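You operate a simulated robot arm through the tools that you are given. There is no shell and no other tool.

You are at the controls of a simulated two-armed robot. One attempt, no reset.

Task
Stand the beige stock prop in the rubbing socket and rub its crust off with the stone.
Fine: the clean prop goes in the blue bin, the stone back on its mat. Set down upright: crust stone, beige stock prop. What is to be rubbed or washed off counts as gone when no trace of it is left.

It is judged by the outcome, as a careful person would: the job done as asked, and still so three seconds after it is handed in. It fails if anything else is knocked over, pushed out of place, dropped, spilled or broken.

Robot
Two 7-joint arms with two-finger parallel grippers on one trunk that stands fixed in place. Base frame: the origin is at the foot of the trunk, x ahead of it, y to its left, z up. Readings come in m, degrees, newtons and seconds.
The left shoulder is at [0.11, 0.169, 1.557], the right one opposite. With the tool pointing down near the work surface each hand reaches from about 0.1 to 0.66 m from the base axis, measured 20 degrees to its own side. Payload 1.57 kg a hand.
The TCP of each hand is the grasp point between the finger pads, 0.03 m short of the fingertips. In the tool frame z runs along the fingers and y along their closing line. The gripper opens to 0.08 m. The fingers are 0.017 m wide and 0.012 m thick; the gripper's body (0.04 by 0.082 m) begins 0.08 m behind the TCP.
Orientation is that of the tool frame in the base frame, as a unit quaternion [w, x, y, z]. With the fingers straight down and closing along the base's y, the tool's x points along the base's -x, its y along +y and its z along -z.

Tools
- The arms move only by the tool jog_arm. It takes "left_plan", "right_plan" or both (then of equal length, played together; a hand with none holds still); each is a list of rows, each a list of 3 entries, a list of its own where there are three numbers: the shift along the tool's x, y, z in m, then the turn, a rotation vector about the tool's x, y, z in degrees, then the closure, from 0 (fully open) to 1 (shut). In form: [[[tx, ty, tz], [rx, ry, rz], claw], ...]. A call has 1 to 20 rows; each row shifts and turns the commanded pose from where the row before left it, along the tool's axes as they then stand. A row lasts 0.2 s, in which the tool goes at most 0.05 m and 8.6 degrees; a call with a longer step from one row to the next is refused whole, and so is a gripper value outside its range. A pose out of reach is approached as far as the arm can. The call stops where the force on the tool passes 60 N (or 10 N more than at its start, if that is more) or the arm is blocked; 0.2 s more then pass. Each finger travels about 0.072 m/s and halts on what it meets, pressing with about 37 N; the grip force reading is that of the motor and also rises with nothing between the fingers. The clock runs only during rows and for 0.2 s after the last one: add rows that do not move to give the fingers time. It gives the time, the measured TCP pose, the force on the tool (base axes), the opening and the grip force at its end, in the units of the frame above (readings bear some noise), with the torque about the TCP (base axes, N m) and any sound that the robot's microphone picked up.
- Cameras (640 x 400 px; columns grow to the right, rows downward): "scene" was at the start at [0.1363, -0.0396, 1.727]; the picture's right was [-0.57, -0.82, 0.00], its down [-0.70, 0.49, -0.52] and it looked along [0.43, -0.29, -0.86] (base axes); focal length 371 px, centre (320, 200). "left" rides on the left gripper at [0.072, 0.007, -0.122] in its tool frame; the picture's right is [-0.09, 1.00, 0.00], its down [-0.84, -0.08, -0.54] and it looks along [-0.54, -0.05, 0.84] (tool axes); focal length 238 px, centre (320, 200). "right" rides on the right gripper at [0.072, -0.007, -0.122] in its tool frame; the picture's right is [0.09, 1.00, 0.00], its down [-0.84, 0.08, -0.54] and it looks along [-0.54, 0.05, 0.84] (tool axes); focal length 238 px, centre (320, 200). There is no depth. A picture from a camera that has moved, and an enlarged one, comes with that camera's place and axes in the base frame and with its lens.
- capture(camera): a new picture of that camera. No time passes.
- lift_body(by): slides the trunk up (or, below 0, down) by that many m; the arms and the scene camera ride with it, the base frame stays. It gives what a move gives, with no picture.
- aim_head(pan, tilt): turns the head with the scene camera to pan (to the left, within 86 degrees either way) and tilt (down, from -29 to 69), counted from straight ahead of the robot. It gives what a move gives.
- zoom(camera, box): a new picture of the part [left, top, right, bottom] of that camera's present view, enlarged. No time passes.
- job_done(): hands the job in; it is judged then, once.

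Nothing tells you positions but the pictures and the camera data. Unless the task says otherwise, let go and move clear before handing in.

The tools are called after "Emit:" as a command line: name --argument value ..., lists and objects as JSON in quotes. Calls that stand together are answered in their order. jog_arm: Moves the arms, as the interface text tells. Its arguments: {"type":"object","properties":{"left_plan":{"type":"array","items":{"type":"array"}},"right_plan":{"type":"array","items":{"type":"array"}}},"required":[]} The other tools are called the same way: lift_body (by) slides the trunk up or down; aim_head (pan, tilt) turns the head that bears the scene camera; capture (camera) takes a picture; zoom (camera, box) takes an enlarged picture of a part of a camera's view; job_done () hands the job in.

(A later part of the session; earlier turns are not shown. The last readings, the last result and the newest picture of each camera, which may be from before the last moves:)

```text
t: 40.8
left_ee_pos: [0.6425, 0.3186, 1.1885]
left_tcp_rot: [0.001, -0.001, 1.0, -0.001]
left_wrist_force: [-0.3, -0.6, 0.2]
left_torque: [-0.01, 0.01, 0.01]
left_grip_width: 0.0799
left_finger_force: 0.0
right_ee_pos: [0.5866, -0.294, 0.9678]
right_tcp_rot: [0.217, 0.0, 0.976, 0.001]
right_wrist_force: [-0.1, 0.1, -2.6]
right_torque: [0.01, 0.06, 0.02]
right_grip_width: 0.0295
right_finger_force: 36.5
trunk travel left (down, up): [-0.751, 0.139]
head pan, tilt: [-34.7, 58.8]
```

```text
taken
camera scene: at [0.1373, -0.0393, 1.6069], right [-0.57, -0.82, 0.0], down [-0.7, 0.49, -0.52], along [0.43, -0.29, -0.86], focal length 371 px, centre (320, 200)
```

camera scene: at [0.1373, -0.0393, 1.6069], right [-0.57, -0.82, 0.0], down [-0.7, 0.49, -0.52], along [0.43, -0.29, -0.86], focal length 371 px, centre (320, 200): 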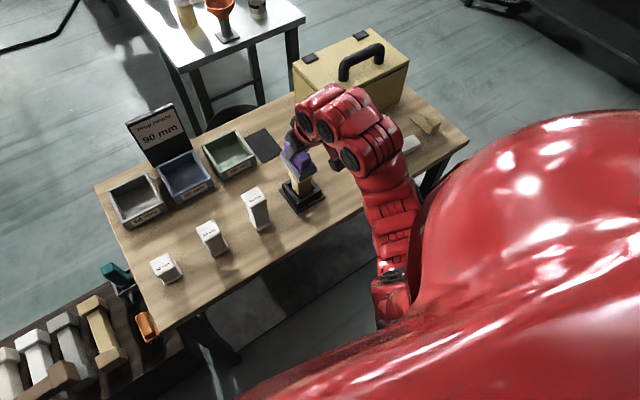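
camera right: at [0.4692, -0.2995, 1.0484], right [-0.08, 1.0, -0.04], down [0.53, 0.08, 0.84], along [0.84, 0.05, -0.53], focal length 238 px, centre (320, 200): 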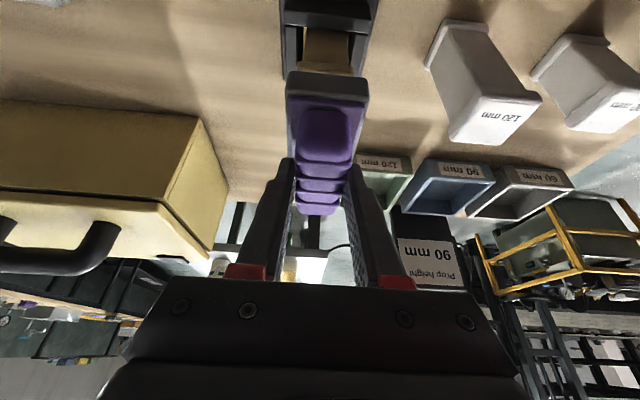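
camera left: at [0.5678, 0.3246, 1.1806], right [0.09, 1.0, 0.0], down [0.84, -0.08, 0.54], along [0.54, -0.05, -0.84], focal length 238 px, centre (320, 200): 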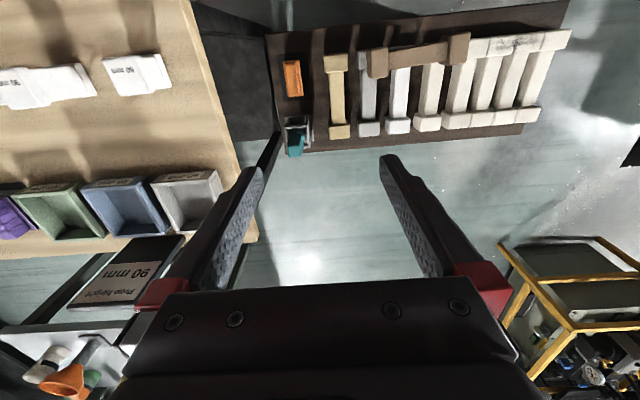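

The stone is hovering over the prop. I'll zoom in with the scene camera for the relative height and placement.

Emit:
zoom --camera "scene" --box '[260, 120, 350, 220]'

Emit:
zoom --camera "right" --box '[260, 0, 400, 120]'

```text
4.00 times, centred on (305, 170) of scene
camera zoom: at [0.1373, -0.0393, 1.6069], right [-0.57, -0.82, 0.0], down [-0.7, 0.49, -0.52], along [0.43, -0.29, -0.86], focal length 1486 px, centre (380, 320)
```

zoom: 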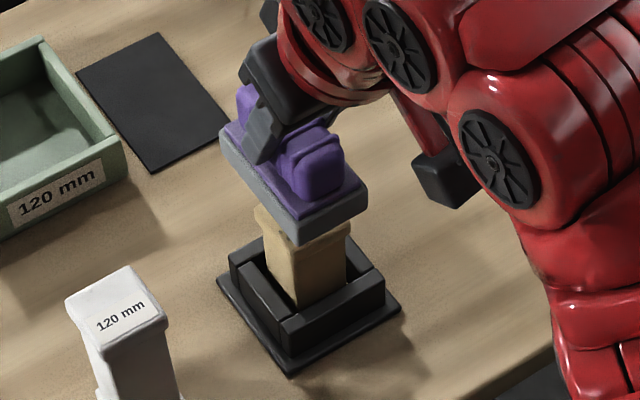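

```text
3.33 times, centred on (330, 60) of right
camera zoom: at [0.4692, -0.2995, 1.0484], right [-0.08, 1.0, -0.04], down [0.53, 0.08, 0.84], along [0.84, 0.05, -0.53], focal length 794 px, centre (287, 667)
```

zoom: 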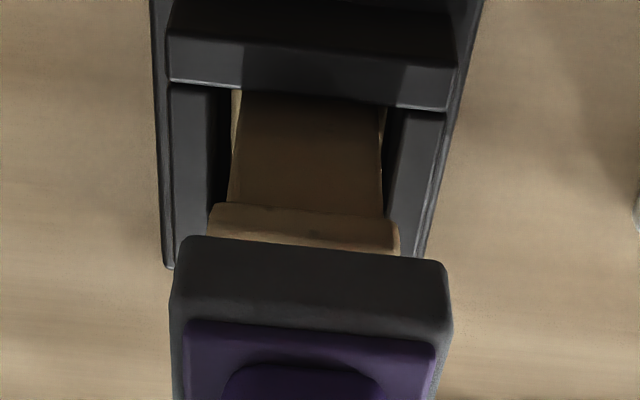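

The stone is level and centred over the prop top with about a 3 cm gap. I'll lower it until light contact.

Emit:
jog_arm --right_plan '[[[0.0046, 0, 0.01], [0, 0, 0], 1], [[0.0046, 0, 0.01], [0, 0, 0], 1], [[0, 0, 0], [0, 0, 0], 1]]'

Emit:
zoom --camera "right" --box '[260, 0, 400, 120]'

Emit:
zoom --camera "scene" --box '[260, 120, 350, 220]'

```text
t: 41.6
left_ee_pos: [0.6423, 0.3191, 1.1881]
left_tcp_rot: [0.001, 0.0, 1.0, -0.001]
left_wrist_force: [-0.2, 0.7, -0.6]
left_torque: [0.0, -0.01, -0.02]
left_grip_width: 0.08
left_finger_force: 0.1
right_ee_pos: [0.5851, -0.2948, 0.9481]
right_tcp_rot: [0.216, 0.0, 0.976, 0.001]
right_wrist_force: [0.5, -0.4, -1.9]
right_torque: [0.0, 0.03, 0.0]
right_grip_width: 0.0294
right_finger_force: 36.8
trunk travel left (down, up): [-0.751, 0.139]
head pan, tilt: [-34.7, 58.8]
```

```text
3.33 times, centred on (330, 60) of right
camera zoom: at [0.4688, -0.3005, 1.0279], right [-0.08, 1.0, -0.04], down [0.53, 0.08, 0.85], along [0.84, 0.05, -0.53], focal length 794 px, centre (287, 667)
```

zoom: 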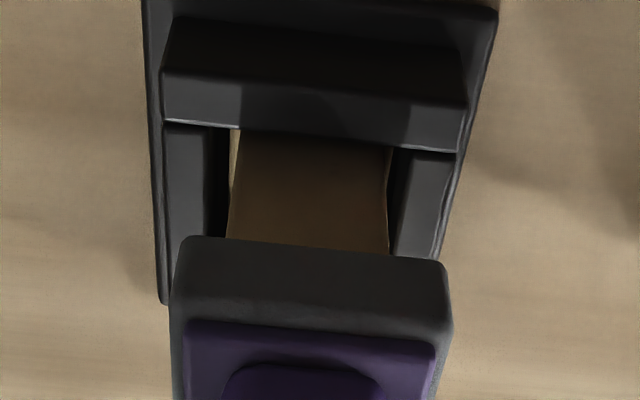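

```text
4.00 times, centred on (305, 170) of scene
camera zoom: at [0.1363, -0.0397, 1.607], right [-0.57, -0.82, 0.0], down [-0.7, 0.49, -0.52], along [0.43, -0.29, -0.86], focal length 1486 px, centre (380, 320)
```

zoom: 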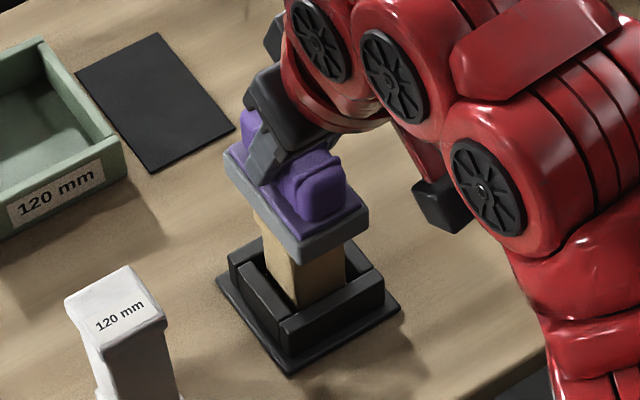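

Still about 1 cm above, with no contact. I'll lower in 2.5 mm steps.

Emit:
jog_arm --right_plan '[[[0.00106, 0, 0.00227], [0, 0, 0], 1], [[0.00106, 0, 0.00227], [0, 0, 0], 1], [[0, 0, 0], [0, 0, 0], 1]]'

Emit:
jog_arm --right_plan '[[[0.00085, 0, 0.00181], [0, 0, 0], 1], [[0, 0, 0], [0, 0, 0], 1]]'

```text
t: 42.4
left_ee_pos: [0.6415, 0.3185, 1.1884]
left_tcp_rot: [0.001, -0.001, 1.0, 0.0]
left_wrist_force: [0.0, -0.3, 0.7]
left_torque: [-0.01, 0.01, -0.01]
left_grip_width: 0.0797
left_finger_force: 0.0
right_ee_pos: [0.5868, -0.2937, 0.9421]
right_tcp_rot: [0.216, 0.0, 0.976, 0.0]
right_wrist_force: [0.7, 0.5, -2.0]
right_torque: [-0.01, -0.02, 0.02]
right_grip_width: 0.0294
right_finger_force: 37.2
trunk travel left (down, up): [-0.751, 0.139]
head pan, tilt: [-34.7, 58.8]
```

```text
t: 43.0
left_ee_pos: [0.6412, 0.3181, 1.1886]
left_tcp_rot: [0.0, 0.0, 1.0, -0.001]
left_wrist_force: [0.0, 0.7, -0.4]
left_torque: [0.0, 0.02, -0.02]
left_grip_width: 0.0802
left_finger_force: 0.1
right_ee_pos: [0.5867, -0.2944, 0.9402]
right_tcp_rot: [0.216, 0.0, 0.976, 0.001]
right_wrist_force: [2.0, 0.0, -1.9]
right_torque: [0.0, 0.04, 0.02]
right_grip_width: 0.0293
right_finger_force: 37.0
trunk travel left (down, up): [-0.751, 0.139]
head pan, tilt: [-34.7, 58.8]
```

Still no contact at z=0.940, so I'll continue in 2 mm steps.

Emit:
jog_arm --right_plan '[[[0.00085, 0, 0.00181], [0, 0, 0], 1], [[0, 0, 0], [0, 0, 0], 1]]'

Emit:
jog_arm --right_plan '[[[0.00085, 0, 0.00181], [0, 0, 0], 1], [[0, 0, 0], [0, 0, 0], 1]]'

```text
t: 43.6
left_ee_pos: [0.6414, 0.3186, 1.1898]
left_tcp_rot: [0.002, 0.0, 1.0, -0.001]
left_wrist_force: [-0.3, -0.1, 0.0]
left_torque: [-0.02, 0.01, 0.0]
left_grip_width: 0.0801
left_finger_force: 0.0
right_ee_pos: [0.5859, -0.2951, 0.9393]
right_tcp_rot: [0.218, 0.0, 0.976, 0.0]
right_wrist_force: [0.3, -1.5, 6.4]
right_torque: [-0.16, 0.11, 0.01]
right_grip_width: 0.0293
right_finger_force: 37.1
trunk travel left (down, up): [-0.751, 0.139]
head pan, tilt: [-34.7, 58.8]
```

```text
t: 44.2
left_ee_pos: [0.6398, 0.3194, 1.1895]
left_tcp_rot: [0.002, 0.0, 1.0, 0.0]
left_wrist_force: [-0.2, -0.7, -1.1]
left_torque: [-0.02, 0.01, 0.0]
left_grip_width: 0.08
left_finger_force: 0.2
right_ee_pos: [0.5837, -0.2946, 0.9395]
right_tcp_rot: [0.22, 0.0, 0.975, 0.0]
right_wrist_force: [5.5, -2.0, 24.1]
right_torque: [-0.08, -0.33, 0.02]
right_grip_width: 0.0295
right_finger_force: 36.9
trunk travel left (down, up): [-0.751, 0.139]
head pan, tilt: [-34.7, 58.8]
```

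Contact is made; the force rose to about 24 N, so I'll back off about 1 mm. Then I'll begin gentle back-and-forth strokes along x, watching the forces.

Emit:
jog_arm --right_plan '[[[-0.0005, 0, -0.0011], [0, 0, 0], 1], [[-0.0091, 0, 0.0042], [0, 0, 0], 1], [[0.0091, 0, -0.0042], [0, 0, 0], 1], [[0.0091, 0, -0.0042], [0, 0, 0], 1], [[-0.0091, 0, 0.0042], [0, 0, 0], 1], [[0, 0, 0], [0, 0, 0], 1]]'

Emit:
zoom --camera "scene" --box '[260, 120, 350, 220]'

Emit:
zoom --camera "right" --box '[260, 0, 400, 120]'

```text
t: 45.6
left_ee_pos: [0.6398, 0.3195, 1.19]
left_tcp_rot: [0.003, 0.0, 1.0, 0.0]
left_wrist_force: [-0.5, 0.5, -0.5]
left_torque: [0.01, 0.0, -0.02]
left_grip_width: 0.08
left_finger_force: 0.1
right_ee_pos: [0.5822, -0.2948, 0.9374]
right_tcp_rot: [0.217, 0.0, 0.976, 0.0]
right_wrist_force: [-7.0, 1.5, 14.5]
right_torque: [0.04, 0.55, 0.03]
right_grip_width: 0.0297
right_finger_force: 36.9
trunk travel left (down, up): [-0.751, 0.139]
head pan, tilt: [-34.7, 58.8]
```

```text
4.00 times, centred on (305, 170) of scene
camera zoom: at [0.1331, -0.0381, 1.6073], right [-0.57, -0.82, 0.0], down [-0.7, 0.49, -0.52], along [0.43, -0.3, -0.85], focal length 1486 px, centre (380, 320)
```

zoom: 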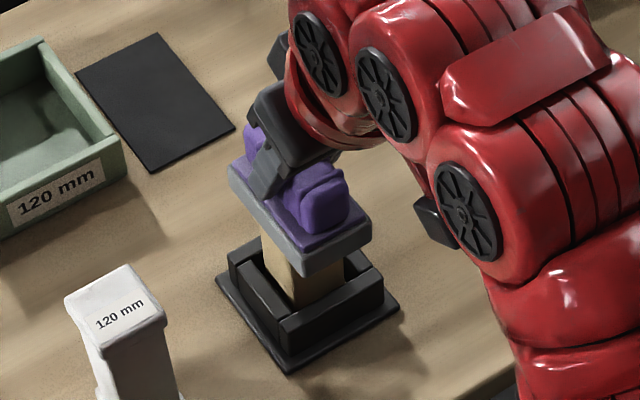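

```text
3.33 times, centred on (330, 60) of right
camera zoom: at [0.4648, -0.2997, 1.0179], right [-0.08, 1.0, -0.04], down [0.53, 0.08, 0.85], along [0.84, 0.05, -0.53], focal length 794 px, centre (287, 667)
```

zoom: 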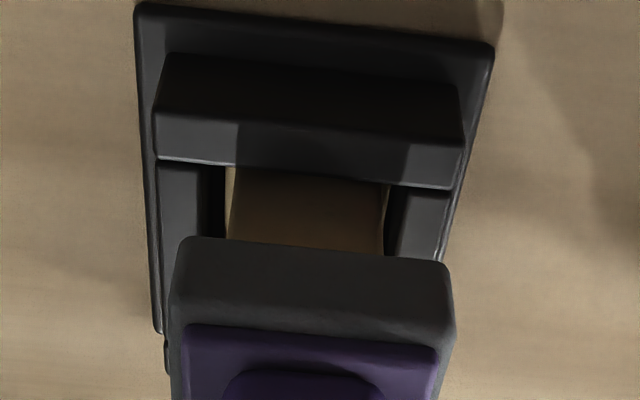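

The strokes work with moderate forces, about 15 N normal and 7 N friction. I'll run a longer rubbing pattern with x strokes plus small y shifts to cover the whole top.

Emit:
jog_arm --right_plan '[[[-0.0136, 0.004, 0.0063], [0, 0, 0], 1], [[0.0136, 0, -0.0063], [0, 0, 0], 1], [[0.0136, 0, -0.0063], [0, 0, 0], 1], [[-0.0136, -0.004, 0.0063], [0, 0, 0], 1], [[-0.0136, -0.004, 0.0063], [0, 0, 0], 1], [[0.0136, 0, -0.0063], [0, 0, 0], 1], [[0.0136, 0, -0.0063], [0, 0, 0], 1], [[-0.0136, 0.004, 0.0063], [0, 0, 0], 1], [[-0.0136, 0, 0.0063], [0, 0, 0], 1], [[0.0136, 0, -0.0063], [0, 0, 0], 1], [[0.0136, 0, -0.0063], [0, 0, 0], 1], [[-0.0136, 0, 0.0063], [0, 0, 0], 1]]'

Emit:
zoom --camera "scene" --box '[260, 120, 350, 220]'

```text
t: 48.2
left_ee_pos: [0.6433, 0.3173, 1.1881]
left_tcp_rot: [0.001, -0.001, 1.0, -0.001]
left_wrist_force: [0.7, -0.2, -0.3]
left_torque: [-0.01, 0.01, -0.04]
left_grip_width: 0.0799
left_finger_force: 0.0
right_ee_pos: [0.5868, -0.2947, 0.9398]
right_tcp_rot: [0.216, 0.001, 0.976, 0.0]
right_wrist_force: [-0.4, -0.1, -2.8]
right_torque: [0.02, -0.01, -0.01]
right_grip_width: 0.0294
right_finger_force: 36.9
trunk travel left (down, up): [-0.751, 0.139]
head pan, tilt: [-34.7, 58.8]
```

```text
4.00 times, centred on (305, 170) of scene
camera zoom: at [0.1378, -0.0396, 1.6069], right [-0.57, -0.82, 0.0], down [-0.7, 0.49, -0.52], along [0.42, -0.29, -0.86], focal length 1486 px, centre (380, 320)
```

zoom: 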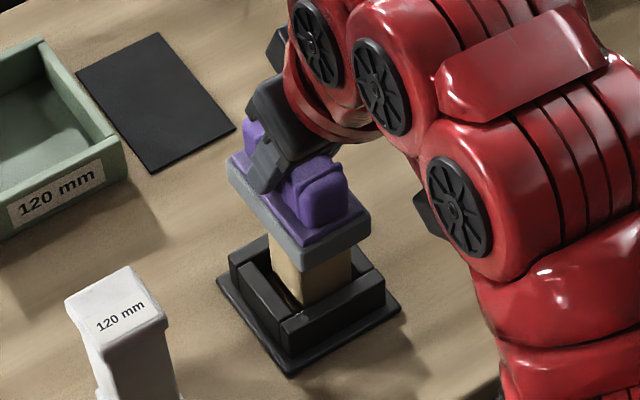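

The normal force has gone to zero, so contact was lost during the pattern. I'll lift the stone and move it forward to inspect the top before continuing.

Emit:
jog_arm --right_plan '[[[-0.0127, 0, -0.0272], [0, 0, 0], 1], [[-0.0085, 0, -0.0181], [0, 0, 0], 1], [[-0.0363, 0, 0.0169], [0, 0, 0], 1], [[-0.0363, 0, 0.0169], [0, 0, 0], 1], [[-0.0181, 0, 0.0085], [0, 0, 0], 1], [[0, 0, 0], [0, 0, 0], 1]]'

Emit:
zoom --camera "scene" --box '[260, 130, 350, 220]'

Emit:
capture --camera "right"

```text
t: 49.6
left_ee_pos: [0.6405, 0.3184, 1.1879]
left_tcp_rot: [0.001, 0.0, 1.0, -0.001]
left_wrist_force: [-0.3, -0.6, -0.2]
left_torque: [-0.01, -0.01, 0.01]
left_grip_width: 0.08
left_finger_force: 0.0
right_ee_pos: [0.6859, -0.293, 0.9902]
right_tcp_rot: [0.217, 0.0, 0.976, 0.001]
right_wrist_force: [-0.2, -0.4, -2.0]
right_torque: [-0.01, 0.02, -0.02]
right_grip_width: 0.0293
right_finger_force: 37.1
trunk travel left (down, up): [-0.751, 0.139]
head pan, tilt: [-34.7, 58.8]
```

```text
4.44 times, centred on (305, 175) of scene
camera zoom: at [0.1365, -0.0396, 1.607], right [-0.57, -0.82, 0.0], down [-0.7, 0.49, -0.52], along [0.43, -0.29, -0.86], focal length 1651 px, centre (387, 311)
```

zoom: 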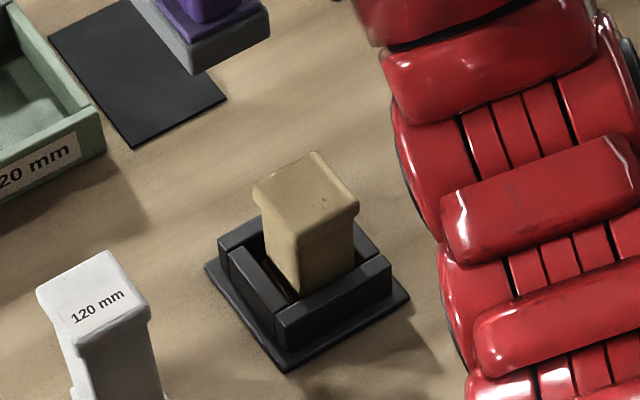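

```text
taken
camera right: at [0.5678, -0.3009, 1.0699], right [-0.08, 1.0, -0.04], down [0.53, 0.08, 0.85], along [0.84, 0.05, -0.53], focal length 238 px, centre (320, 200)
```

right: 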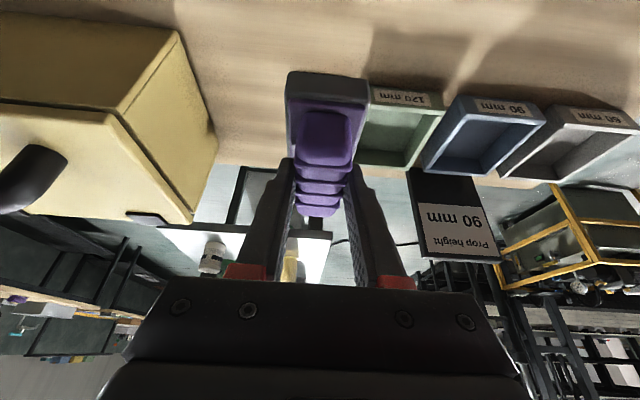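

The crust appears to be gone already. I'll zoom closely into the top for any trace.

Emit:
zoom --camera "scene" --box '[290, 160, 320, 190]'

Emit:
zoom --camera "scene" --box '[285, 150, 325, 205]'

```text
13.33 times, centred on (305, 175) of scene
camera zoom: at [0.1365, -0.0396, 1.607], right [-0.57, -0.82, 0.0], down [-0.7, 0.49, -0.52], along [0.43, -0.29, -0.86], focal length 4952 px, centre (520, 533)
```

zoom: 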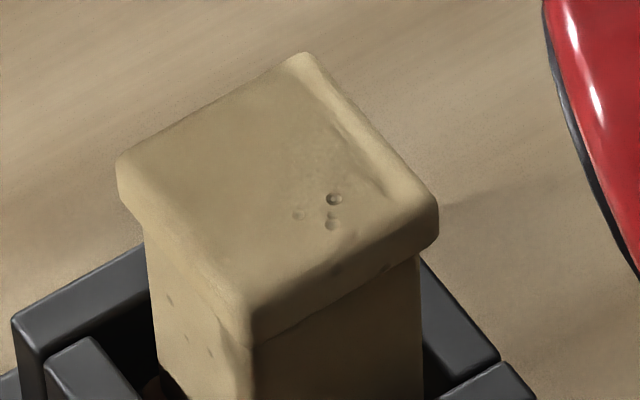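

```text
7.27 times, centred on (305, 178) of scene
camera zoom: at [0.1365, -0.0396, 1.607], right [-0.57, -0.82, 0.0], down [-0.7, 0.49, -0.52], along [0.43, -0.29, -0.86], focal length 2701 px, centre (429, 364)
```

zoom: 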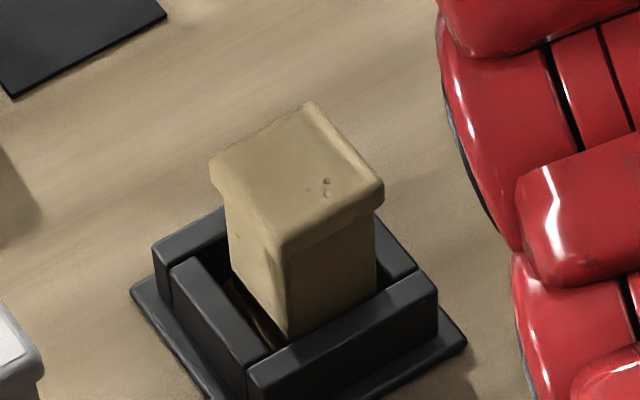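

The top looks clean; only the tiny natural pits remain. To double-check from another angle and light, I'll bring the left hand camera a little closer.

Emit:
jog_arm --left_plan '[[[0, -0.04, 0], [0, 0, 0], 0], [[0, -0.04, 0], [0, 0, 0], 0], [[0, -0.04, 0], [0, 0, 0], 0], [[0, -0.04, 0], [0, 0, 0], 0], [[0, 0, 0], [0, 0, 0], 0]]'

Emit:
capture --camera "left"

```text
t: 50.8
left_ee_pos: [0.6428, 0.1602, 1.181]
left_tcp_rot: [0.002, -0.001, 1.0, -0.001]
left_wrist_force: [-0.5, 0.3, -0.6]
left_torque: [-0.03, -0.01, 0.02]
left_grip_width: 0.0801
left_finger_force: 0.1
left hand out of reach, approached as far as the arm can: row 2
right_ee_pos: [0.6846, -0.2949, 0.9907]
right_tcp_rot: [0.216, 0.0, 0.976, 0.0]
right_wrist_force: [0.4, -0.5, -1.3]
right_torque: [0.01, 0.04, 0.0]
right_grip_width: 0.0295
right_finger_force: 37.4
trunk travel left (down, up): [-0.751, 0.139]
head pan, tilt: [-34.7, 58.8]
```

```text
taken
camera left: at [0.569, 0.167, 1.3023], right [0.09, 1.0, 0.0], down [0.83, -0.07, 0.55], along [0.54, -0.05, -0.84], focal length 238 px, centre (320, 200)
```

left: 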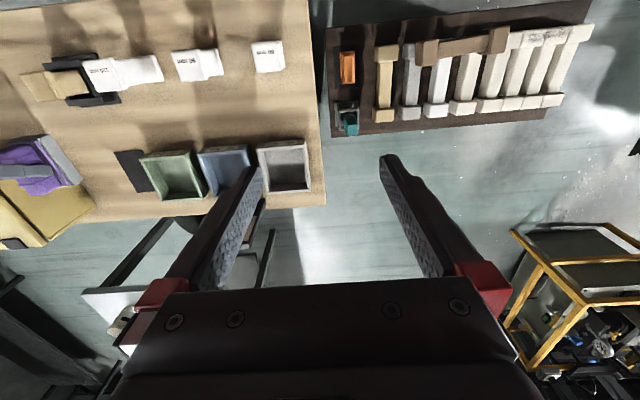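

Emit:
zoom --camera "left" --box '[10, 40, 130, 120]'

Emit:
zoom --camera "left" --box '[15, 60, 65, 110]'

```text
5.00 times, centred on (70, 80) of left
camera zoom: at [0.569, 0.167, 1.3023], right [0.09, 1.0, 0.0], down [0.83, -0.07, 0.55], along [0.54, -0.05, -0.84], focal length 1192 px, centre (1570, 800)
```

zoom: 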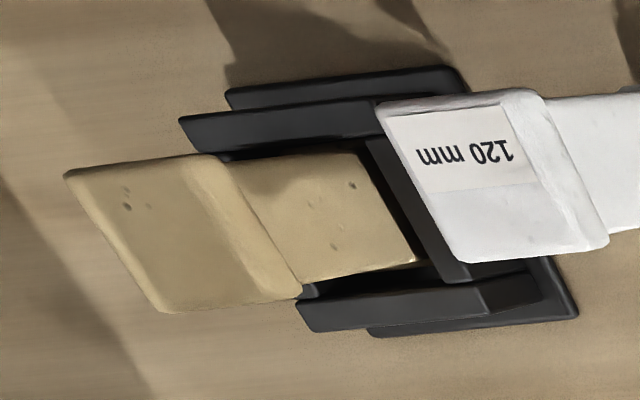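

```text
8.00 times, centred on (40, 85) of left
camera zoom: at [0.569, 0.167, 1.3023], right [0.09, 1.0, 0.0], down [0.83, -0.07, 0.55], along [0.54, -0.05, -0.84], focal length 1907 px, centre (2560, 1120)
```

zoom: 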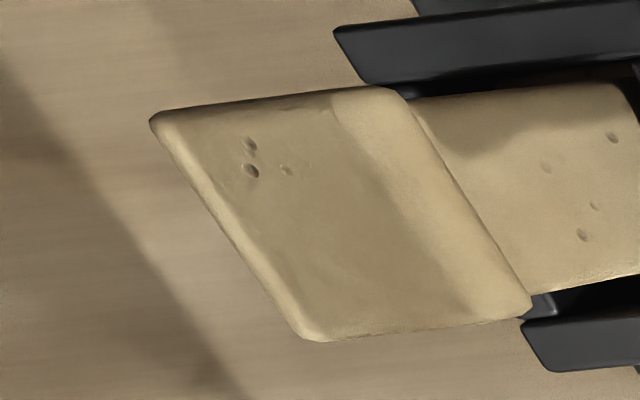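

The second viewpoint confirms a clean top and side. I'll return the left arm to its parked spot and bring the stone above its mat.

Emit:
jog_arm --left_plan '[[[0, 0.04, 0], [0, 0, 0], 0], [[0, 0.04, 0], [0, 0, 0], 0], [[0, 0.04, 0], [0, 0, 0], 0], [[0, 0.04, 0], [0, 0, 0], 0]]' --right_plan '[[[-0.0354, 0, 0.0018], [0, 0, 0], 1], [[-0.0354, 0, 0.0018], [0, 0, 0], 1], [[-0.0354, 0, 0.0018], [0, 0, 0], 1], [[0, 0, 0], [0, 0, 0], 1]]'

Emit:
lift_body --by -0.08

Emit:
capture --camera "right"

Emit:
capture --camera "scene"

```text
t: 51.8
left_ee_pos: [0.6458, 0.3226, 1.1818]
left_tcp_rot: [0.001, -0.001, 1.0, -0.001]
left_wrist_force: [0.0, -0.4, -0.3]
left_torque: [-0.03, -0.01, -0.01]
left_grip_width: 0.0801
left_finger_force: 0.0
right_ee_pos: [0.7808, -0.293, 1.032]
right_tcp_rot: [0.216, -0.001, 0.976, 0.0]
right_wrist_force: [-0.1, 0.8, -1.7]
right_torque: [-0.01, 0.0, 0.0]
right_grip_width: 0.0296
right_finger_force: 36.7
trunk travel left (down, up): [-0.751, 0.139]
head pan, tilt: [-34.7, 58.8]
```

```text
t: 53.0
left_ee_pos: [0.6443, 0.3206, 1.1016]
left_tcp_rot: [0.001, 0.0, 1.0, -0.001]
left_wrist_force: [0.5, 0.2, -0.4]
left_torque: [0.03, 0.02, 0.01]
left_grip_width: 0.08
left_finger_force: 0.1
right_ee_pos: [0.7814, -0.2952, 0.9532]
right_tcp_rot: [0.217, -0.001, 0.976, 0.001]
right_wrist_force: [-0.4, 0.2, -3.3]
right_torque: [0.01, 0.03, 0.0]
right_grip_width: 0.0293
right_finger_force: 36.2
trunk travel left (down, up): [-0.671, 0.219]
head pan, tilt: [-34.7, 58.8]
```

```text
taken
camera right: at [0.6636, -0.3009, 1.0318], right [-0.08, 1.0, -0.04], down [0.53, 0.08, 0.85], along [0.84, 0.05, -0.53], focal length 238 px, centre (320, 200)
```

right: 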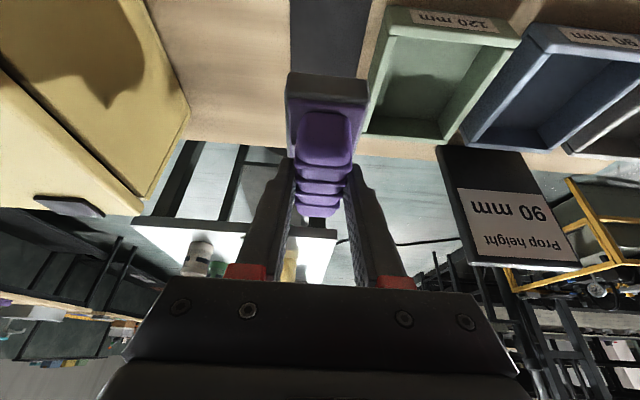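

```text
taken
camera scene: at [0.1363, -0.0397, 1.527], right [-0.57, -0.82, 0.0], down [-0.7, 0.49, -0.52], along [0.43, -0.29, -0.86], focal length 371 px, centre (320, 200)
```

scene: 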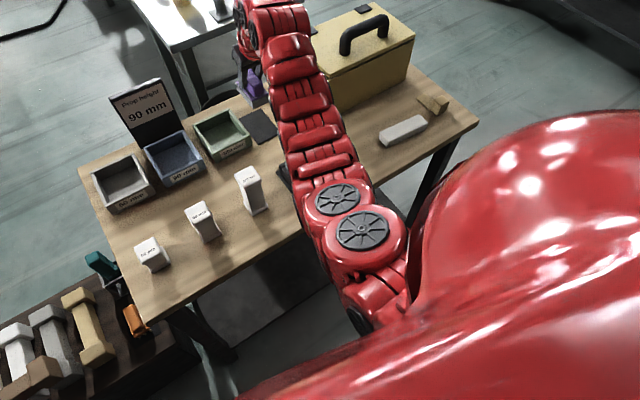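

The stone is held steady above its mat. I'll descend to just above the mat, then go slowly until contact.

Emit:
jog_arm --right_plan '[[[0.01, 0.0001, 0.0229], [0, 0, 0], 1], [[0.01, 0.0001, 0.0229], [0, 0, 0], 1], [[0.01, 0.0001, 0.0229], [0, 0, 0], 1], [[0.0088, 0.0001, 0.0201], [0, 0, 0], 1], [[0, 0, 0], [0, 0, 0], 1]]'

Emit:
zoom --camera "right" --box '[250, 20, 410, 140]'

Emit:
zoom --camera "scene" --box '[220, 60, 300, 160]'

```text
t: 54.2
left_ee_pos: [0.644, 0.3203, 1.1022]
left_tcp_rot: [0.001, 0.0, 1.0, -0.001]
left_wrist_force: [-0.1, -0.3, -0.4]
left_torque: [0.0, 0.02, -0.02]
left_grip_width: 0.0799
left_finger_force: 0.1
right_ee_pos: [0.7851, -0.2943, 0.8574]
right_tcp_rot: [0.218, 0.0, 0.976, 0.0]
right_wrist_force: [0.4, -0.6, -2.1]
right_torque: [-0.03, 0.0, -0.02]
right_grip_width: 0.0293
right_finger_force: 36.8
trunk travel left (down, up): [-0.671, 0.219]
head pan, tilt: [-34.7, 58.8]
```

```text
3.33 times, centred on (330, 80) of right
camera zoom: at [0.6675, -0.3006, 0.9367], right [-0.08, 1.0, -0.04], down [0.53, 0.08, 0.85], along [0.85, 0.05, -0.53], focal length 794 px, centre (287, 600)
```

zoom: 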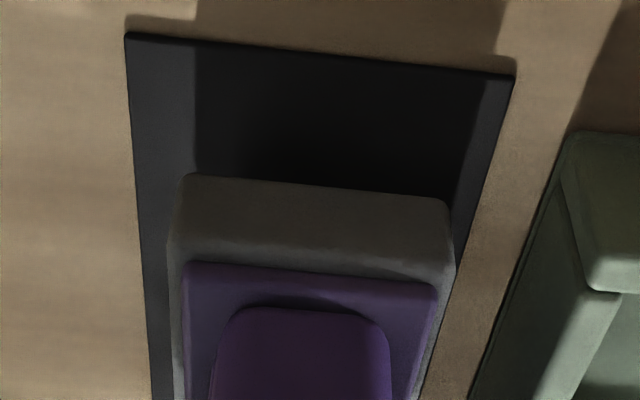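

```text
4.00 times, centred on (260, 110) of scene
camera zoom: at [0.1364, -0.0395, 1.527], right [-0.57, -0.82, 0.0], down [-0.7, 0.49, -0.52], along [0.43, -0.29, -0.86], focal length 1486 px, centre (560, 560)
```

zoom: 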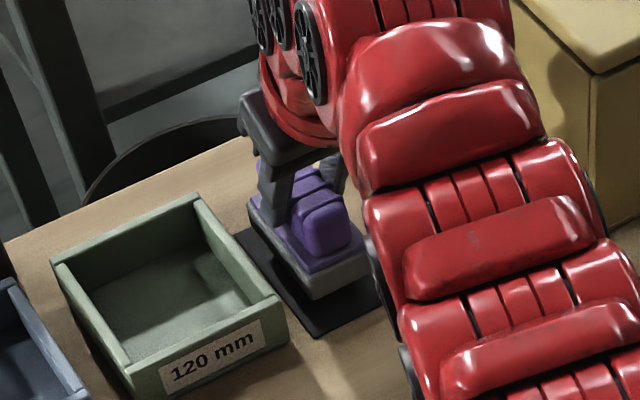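

The stone is about 1 cm above the mat and well centred on it. I'll lower slowly to contact.

Emit:
jog_arm --right_plan '[[[0.0017, 0, 0.0036], [0, 0, 0], 1], [[0.0017, 0, 0.0036], [0, 0, 0], 1], [[0, 0, 0], [0, 0, 0], 1]]'

Emit:
jog_arm --right_plan '[[[0.00085, 0, 0.00181], [0, 0, 0], 1], [[0, 0, 0], [0, 0, 0], 1]]'

```text
t: 55.0
left_ee_pos: [0.6456, 0.3218, 1.1028]
left_tcp_rot: [0.0, 0.0, 1.0, -0.001]
left_wrist_force: [0.4, -0.2, -0.7]
left_torque: [-0.02, 0.04, 0.02]
left_grip_width: 0.08
left_finger_force: 0.0
right_ee_pos: [0.7839, -0.2959, 0.8484]
right_tcp_rot: [0.216, 0.0, 0.976, 0.001]
right_wrist_force: [-0.1, 0.4, -2.5]
right_torque: [0.01, 0.03, -0.01]
right_grip_width: 0.0295
right_finger_force: 37.0
trunk travel left (down, up): [-0.671, 0.219]
head pan, tilt: [-34.7, 58.8]
```

```text
t: 55.6
left_ee_pos: [0.6454, 0.3219, 1.1029]
left_tcp_rot: [0.001, 0.001, 1.0, -0.002]
left_wrist_force: [-0.1, -0.6, -0.9]
left_torque: [-0.03, -0.02, 0.03]
left_grip_width: 0.0802
left_finger_force: 0.0
right_ee_pos: [0.784, -0.2945, 0.845]
right_tcp_rot: [0.216, 0.0, 0.976, 0.001]
right_wrist_force: [0.6, 0.2, -2.2]
right_torque: [-0.03, -0.01, 0.02]
right_grip_width: 0.0293
right_finger_force: 37.3
trunk travel left (down, up): [-0.671, 0.219]
head pan, tilt: [-34.7, 58.8]
```

Emit:
jog_arm --right_plan '[[[0.00065, 0, 0.00136], [0, 0, 0], 1], [[0, 0, 0], [0, 0, 0], 1]]'

Emit:
zoom --camera "right" --box '[250, 20, 410, 140]'

```text
t: 56.2
left_ee_pos: [0.645, 0.3205, 1.103]
left_tcp_rot: [0.0, 0.0, 1.0, -0.001]
left_wrist_force: [0.0, -0.8, 0.4]
left_torque: [-0.02, -0.03, -0.03]
left_grip_width: 0.08
left_finger_force: 0.0
right_ee_pos: [0.7841, -0.2943, 0.8451]
right_tcp_rot: [0.218, 0.0, 0.976, 0.001]
right_wrist_force: [0.5, -0.7, -0.1]
right_torque: [-0.03, -0.08, 0.01]
right_grip_width: 0.0296
right_finger_force: 37.0
trunk travel left (down, up): [-0.671, 0.219]
head pan, tilt: [-34.7, 58.8]
```

```text
3.33 times, centred on (330, 80) of right
camera zoom: at [0.6666, -0.3, 0.924], right [-0.08, 1.0, -0.04], down [0.53, 0.08, 0.85], along [0.84, 0.05, -0.53], focal length 794 px, centre (287, 600)
```

zoom: 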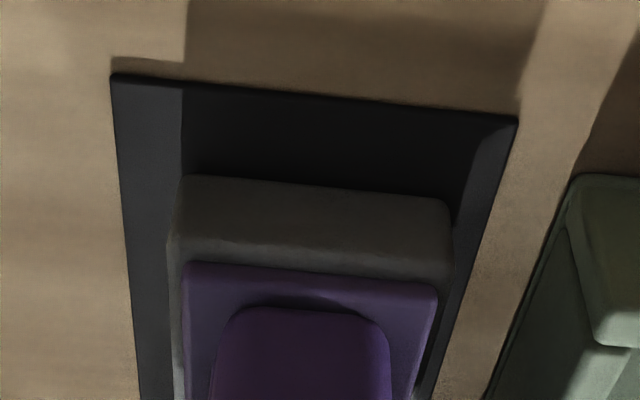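

The force has dropped to about zero, so the mat is just taking the weight. I'll go one more millimetre and then open to 50 mm only (the bin is close), and rise.

Emit:
jog_arm --right_plan '[[[0.0004, 0, 0.0009], [0, 0, 0], 1], [[0, 0, 0], [0, 0, 0], 1]]'

Emit:
jog_arm --right_plan '[[[0, 0, 0], [0, 0, 0], 0.55], [[0, 0, 0], [0, 0, 0], 0.45], [[0, 0, 0], [0, 0, 0], 0.4], [[0, 0, 0], [0, 0, 0], 0.4]]'

Emit:
capture --camera "right"

```text
t: 56.8
left_ee_pos: [0.6454, 0.3203, 1.1026]
left_tcp_rot: [0.001, -0.001, 1.0, -0.001]
left_wrist_force: [1.0, 0.3, -0.7]
left_torque: [0.01, -0.02, 0.0]
left_grip_width: 0.0796
left_finger_force: 0.1
right_ee_pos: [0.7837, -0.2937, 0.844]
right_tcp_rot: [0.217, 0.0, 0.976, 0.0]
right_wrist_force: [2.7, -0.8, 5.0]
right_torque: [-0.11, -0.44, -0.04]
right_grip_width: 0.0296
right_finger_force: 37.0
trunk travel left (down, up): [-0.671, 0.219]
head pan, tilt: [-34.7, 58.8]
```

```text
t: 57.8
left_ee_pos: [0.6444, 0.3198, 1.1031]
left_tcp_rot: [0.001, 0.0, 1.0, 0.0]
left_wrist_force: [-0.6, -0.6, 0.7]
left_torque: [-0.01, 0.0, -0.04]
left_grip_width: 0.08
left_finger_force: 0.0
right_ee_pos: [0.7828, -0.2939, 0.8431]
right_tcp_rot: [0.217, 0.0, 0.976, 0.001]
right_wrist_force: [0.1, 0.4, 0.1]
right_torque: [0.02, 0.0, 0.01]
right_grip_width: 0.0483
right_finger_force: 0.1
trunk travel left (down, up): [-0.671, 0.219]
head pan, tilt: [-34.7, 58.8]
```

```text
taken
camera right: at [0.6659, -0.2996, 0.9227], right [-0.08, 1.0, -0.04], down [0.53, 0.08, 0.85], along [0.84, 0.05, -0.53], focal length 238 px, centre (320, 200)
```

right: 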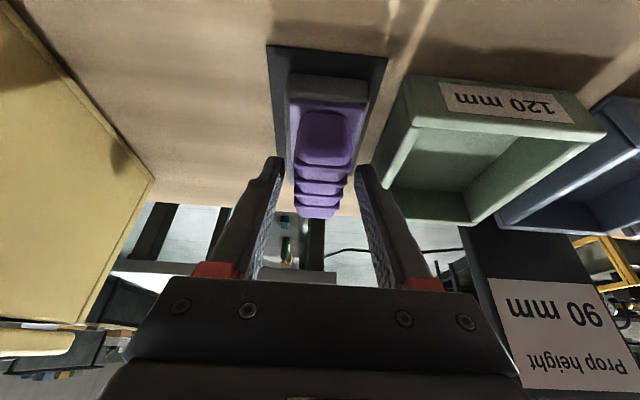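

The stone is released on its mat. I'll rise straight up and inspect it.

Emit:
jog_arm --right_plan '[[[-0.0085, 0, -0.0181], [0, 0, 0], 0.4], [[-0.0148, 0, -0.0317], [0, 0, 0], 0.4], [[-0.0148, 0, -0.0317], [0, 0, 0], 0.4], [[-0.0148, 0, -0.0317], [0, 0, 0], 0.2], [[0, 0, 0], [0, 0, 0], 0]]'

Emit:
capture --camera "right"

Emit:
zoom --camera "scene" --box '[100, 60, 320, 200]'

```text
t: 59.0
left_ee_pos: [0.6448, 0.3196, 1.1011]
left_tcp_rot: [0.001, 0.0, 1.0, 0.0]
left_wrist_force: [-0.2, -0.2, -0.6]
left_torque: [-0.02, 0.01, 0.03]
left_grip_width: 0.08
left_finger_force: 0.1
right_ee_pos: [0.7821, -0.2967, 0.9705]
right_tcp_rot: [0.216, -0.001, 0.976, 0.002]
right_wrist_force: [-0.9, -0.6, -0.4]
right_torque: [0.01, 0.0, -0.01]
right_grip_width: 0.08
right_finger_force: 0.0
trunk travel left (down, up): [-0.671, 0.219]
head pan, tilt: [-34.7, 58.8]
```

```text
taken
camera right: at [0.6641, -0.3023, 1.0499], right [-0.08, 1.0, -0.04], down [0.53, 0.08, 0.84], along [0.84, 0.05, -0.53], focal length 238 px, centre (320, 200)
```

right: 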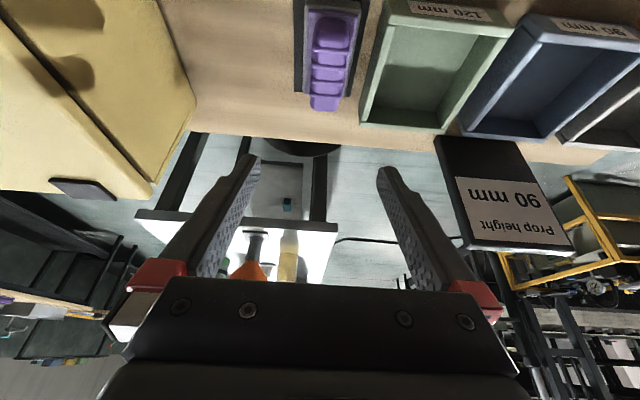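

```text
2.86 times, centred on (210, 130) of scene
camera zoom: at [0.1366, -0.0396, 1.527], right [-0.57, -0.82, 0.0], down [-0.7, 0.49, -0.52], along [0.43, -0.29, -0.86], focal length 1061 px, centre (634, 400)
```

zoom: 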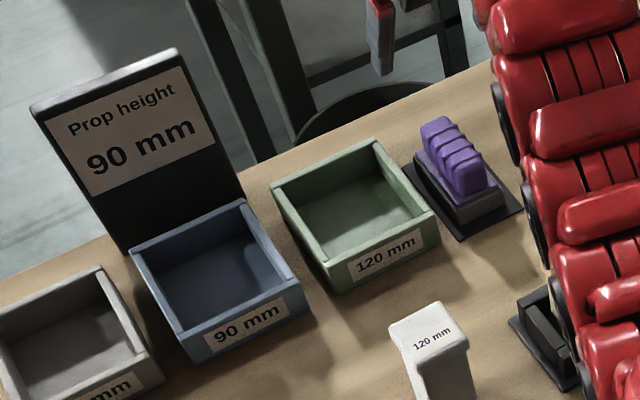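

The stone stands properly on its mat, and the blue bin's centre is near (0.794, -0.068). I'll raise the trunk and go back above the prop with the hand still tilted and open.

Emit:
lift_body --by 0.08

Emit:
jog_arm --right_plan '[[[0.0333, 0.0003, -0.0063], [0, 0, 0], 0], [[0.0333, 0.0003, -0.0063], [0, 0, 0], 0], [[0.0333, 0.0003, -0.0063], [0, 0, 0], 0], [[0.0333, 0.0003, -0.0063], [0, 0, 0], 0], [[0.0333, 0.0003, -0.0063], [0, 0, 0], 0], [[0.0333, 0.0003, -0.0063], [0, 0, 0], 0], [[0, 0, 0], [0, 0, 0], 0]]'

Emit:
capture --camera "right"

Emit:
capture --camera "scene"

```text
t: 60.2
left_ee_pos: [0.6442, 0.3203, 1.1817]
left_tcp_rot: [0.001, 0.0, 1.0, 0.0]
left_wrist_force: [-0.6, 0.3, -0.1]
left_torque: [-0.04, -0.04, -0.01]
left_grip_width: 0.0799
left_finger_force: 0.1
right_ee_pos: [0.7803, -0.2954, 1.0507]
right_tcp_rot: [0.217, 0.0, 0.976, 0.001]
right_wrist_force: [-0.6, -0.2, -0.4]
right_torque: [-0.05, 0.01, 0.0]
right_grip_width: 0.08
right_finger_force: 0.0
trunk travel left (down, up): [-0.751, 0.139]
head pan, tilt: [-34.7, 58.8]
```

```text
t: 61.8
left_ee_pos: [0.6445, 0.3205, 1.1823]
left_tcp_rot: [0.001, 0.0, 1.0, -0.001]
left_wrist_force: [0.1, -0.7, 0.5]
left_torque: [0.0, 0.01, 0.0]
left_grip_width: 0.0798
left_finger_force: 0.1
right_ee_pos: [0.584, -0.2928, 0.9997]
right_tcp_rot: [0.216, 0.0, 0.976, 0.001]
right_wrist_force: [0.2, -0.5, 0.0]
right_torque: [0.01, 0.0, 0.03]
right_grip_width: 0.08
right_finger_force: 0.0
trunk travel left (down, up): [-0.751, 0.139]
head pan, tilt: [-34.7, 58.8]
```

```text
taken
camera right: at [0.4676, -0.3002, 1.08], right [-0.08, 1.0, -0.04], down [0.53, 0.08, 0.85], along [0.84, 0.05, -0.53], focal length 238 px, centre (320, 200)
```

right: 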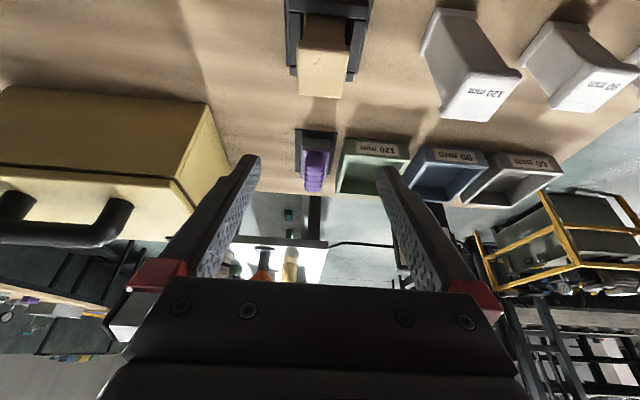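

```text
taken
camera scene: at [0.1369, -0.0393, 1.607], right [-0.57, -0.82, 0.0], down [-0.7, 0.49, -0.52], along [0.43, -0.29, -0.86], focal length 371 px, centre (320, 200)
```

scene: 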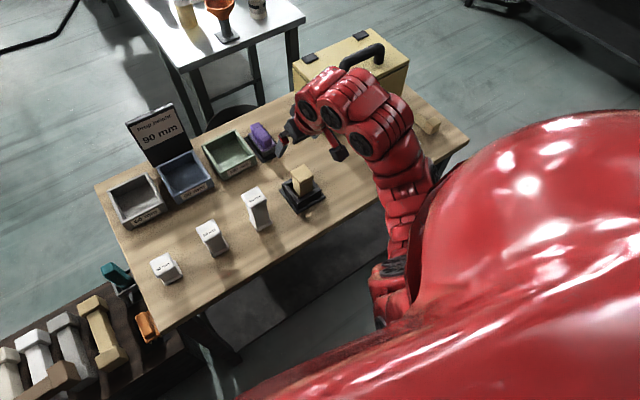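

Emit:
zoom --camera "right" --box '[270, 0, 390, 120]'

Emit:
zoom --camera "scene" --box '[270, 150, 340, 220]'

Emit:
zoom --camera "right" --box '[290, 120, 510, 220]'

```text
3.33 times, centred on (330, 60) of right
camera zoom: at [0.4676, -0.3002, 1.08], right [-0.08, 1.0, -0.04], down [0.53, 0.08, 0.85], along [0.84, 0.05, -0.53], focal length 794 px, centre (287, 667)
```

zoom: 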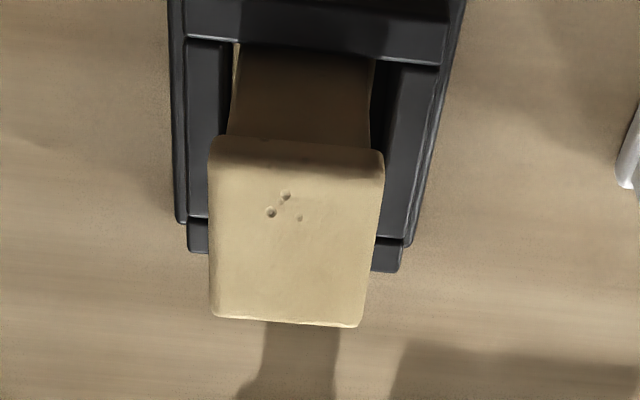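

```text
5.71 times, centred on (305, 185) of scene
camera zoom: at [0.1369, -0.0393, 1.607], right [-0.57, -0.82, 0.0], down [-0.7, 0.49, -0.52], along [0.43, -0.29, -0.86], focal length 2122 px, centre (406, 286)
```

zoom: 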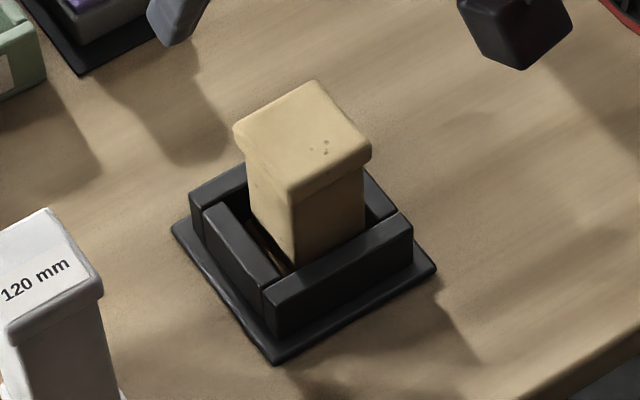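

```text
2.91 times, centred on (400, 170) of right
camera zoom: at [0.4676, -0.3002, 1.08], right [-0.08, 1.0, -0.04], down [0.53, 0.08, 0.85], along [0.84, 0.05, -0.53], focal length 693 px, centre (87, 287)
```

zoom: 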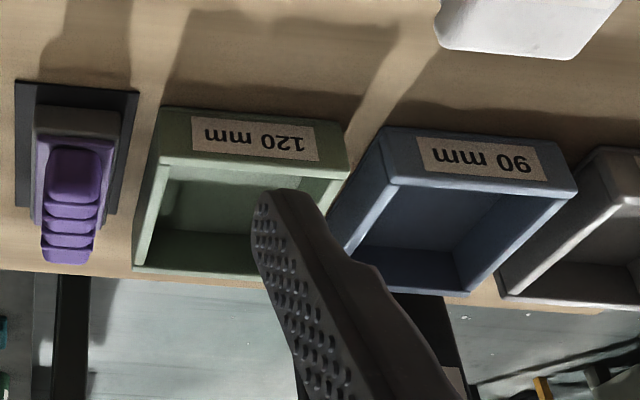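

The prop's top is spotless apart from its natural pits. Its centre is now about (0.586, -0.297). I'll descend with the tilted hand so the pads grip the top flange.

Emit:
jog_arm --right_plan '[[[0.01255, -0.0021, 0.0328], [0, 0, 0], 0], [[0.01255, -0.0021, 0.0328], [0, 0, 0], 0], [[0, 0, 0], [0, 0, 0], 0]]'

Emit:
capture --camera "right"

Emit:
zoom --camera "scene" --box '[250, 120, 350, 220]'

```text
t: 62.6
left_ee_pos: [0.6449, 0.3208, 1.1834]
left_tcp_rot: [0.002, 0.0, 1.0, 0.0]
left_wrist_force: [0.7, -0.6, 0.4]
left_torque: [-0.02, 0.02, -0.01]
left_grip_width: 0.08
left_finger_force: 0.1
right_ee_pos: [0.5898, -0.2988, 0.9304]
right_tcp_rot: [0.216, 0.0, 0.976, -0.001]
right_wrist_force: [0.1, 0.8, -0.6]
right_torque: [0.0, 0.0, 0.0]
right_grip_width: 0.0802
right_finger_force: 0.1
trunk travel left (down, up): [-0.751, 0.139]
head pan, tilt: [-34.7, 58.8]
```

```text
taken
camera right: at [0.4723, -0.305, 1.0096], right [-0.08, 1.0, -0.04], down [0.53, 0.08, 0.85], along [0.85, 0.05, -0.53], focal length 238 px, centre (320, 200)
```

right: 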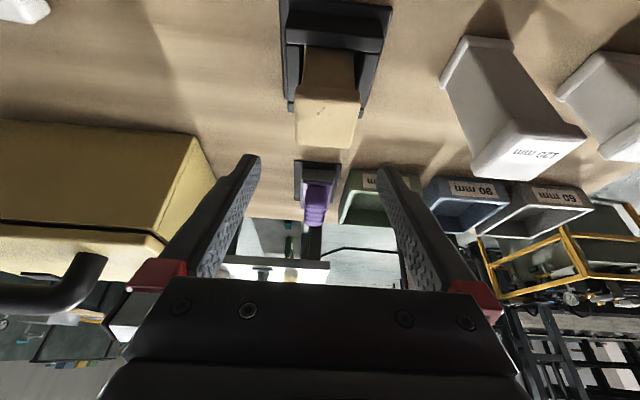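

```text
4.00 times, centred on (300, 170) of scene
camera zoom: at [0.1359, -0.0395, 1.6071], right [-0.57, -0.82, 0.0], down [-0.7, 0.49, -0.52], along [0.43, -0.29, -0.86], focal length 1486 px, centre (400, 320)
```

zoom: 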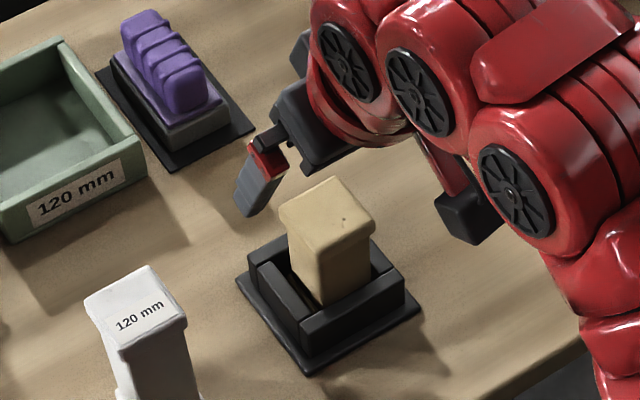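

I'll check precisely whether the prop stands upright and where its flange sits before descending.

Emit:
zoom --camera "right" --box '[270, 0, 400, 160]'

Emit:
zoom --camera "scene" --box '[290, 150, 320, 200]'

```text
2.50 times, centred on (335, 80) of right
camera zoom: at [0.4723, -0.305, 1.0096], right [-0.08, 1.0, -0.04], down [0.53, 0.08, 0.85], along [0.85, 0.05, -0.53], focal length 596 px, centre (282, 500)
```

zoom: 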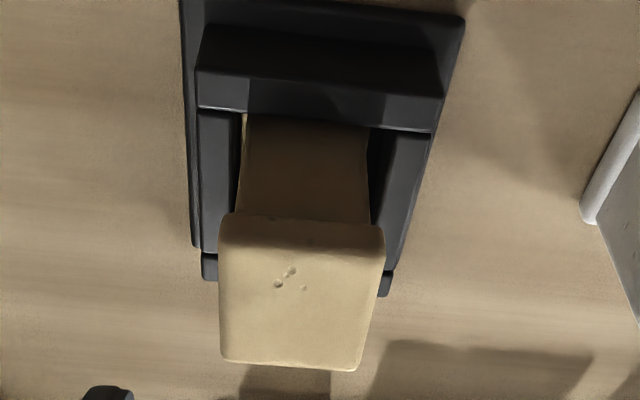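

```text
8.00 times, centred on (305, 175) of scene
camera zoom: at [0.1359, -0.0395, 1.6071], right [-0.57, -0.82, 0.0], down [-0.7, 0.49, -0.52], along [0.43, -0.29, -0.86], focal length 2971 px, centre (440, 400)
```

zoom: 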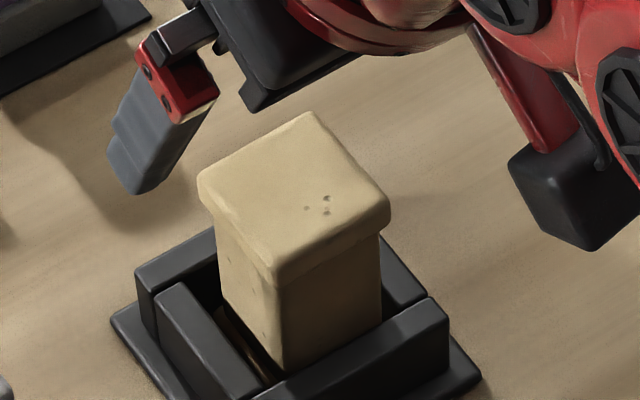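

The prop is upright against the near wall with its top centre at (0.586, -0.297). I'll descend to TCP z≈0.860, where the tips stay above the socket rim.

Emit:
jog_arm --right_plan '[[[0.0099, 0.0006, 0.0213], [0, 0, 0], 0], [[0.0099, 0.0006, 0.0213], [0, 0, 0], 0], [[0.0099, 0.0006, 0.0213], [0, 0, 0], 0], [[0, 0, 0], [0, 0, 0], 0]]'

Emit:
capture --camera "right"

Emit:
zoom --camera "scene" --box '[260, 130, 340, 210]'

```text
t: 63.6
left_ee_pos: [0.6451, 0.3202, 1.1826]
left_tcp_rot: [0.001, 0.0, 1.0, -0.002]
left_wrist_force: [0.6, 0.3, -0.3]
left_torque: [-0.01, 0.01, 0.03]
left_grip_width: 0.0798
left_finger_force: 0.1
right_ee_pos: [0.5911, -0.2953, 0.8607]
right_tcp_rot: [0.217, -0.001, 0.976, 0.0]
right_wrist_force: [0.3, -0.9, 0.0]
right_torque: [0.02, 0.04, -0.02]
right_grip_width: 0.0802
right_finger_force: 0.0
trunk travel left (down, up): [-0.751, 0.139]
head pan, tilt: [-34.7, 58.8]
```

```text
taken
camera right: at [0.4736, -0.303, 0.9408], right [-0.08, 1.0, -0.04], down [0.53, 0.08, 0.85], along [0.85, 0.05, -0.53], focal length 238 px, centre (320, 200)
```

right: 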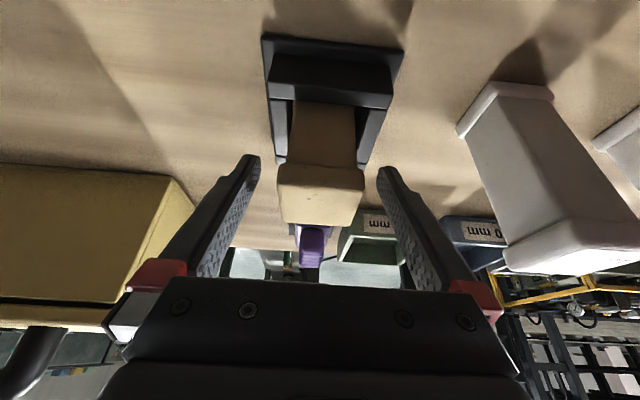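

```text
5.00 times, centred on (300, 170) of scene
camera zoom: at [0.1361, -0.0394, 1.6071], right [-0.57, -0.82, 0.0], down [-0.7, 0.49, -0.52], along [0.43, -0.29, -0.86], focal length 1857 px, centre (420, 350)
```

zoom: 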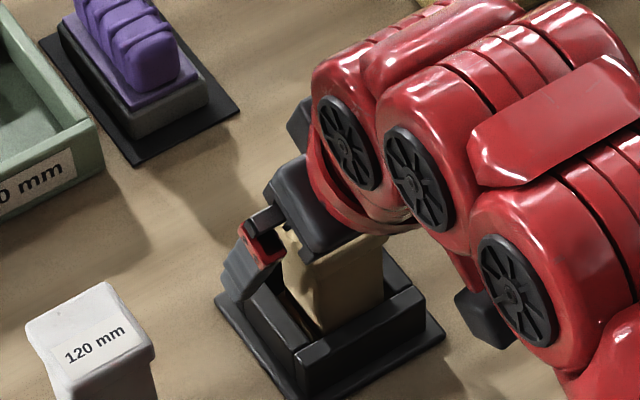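

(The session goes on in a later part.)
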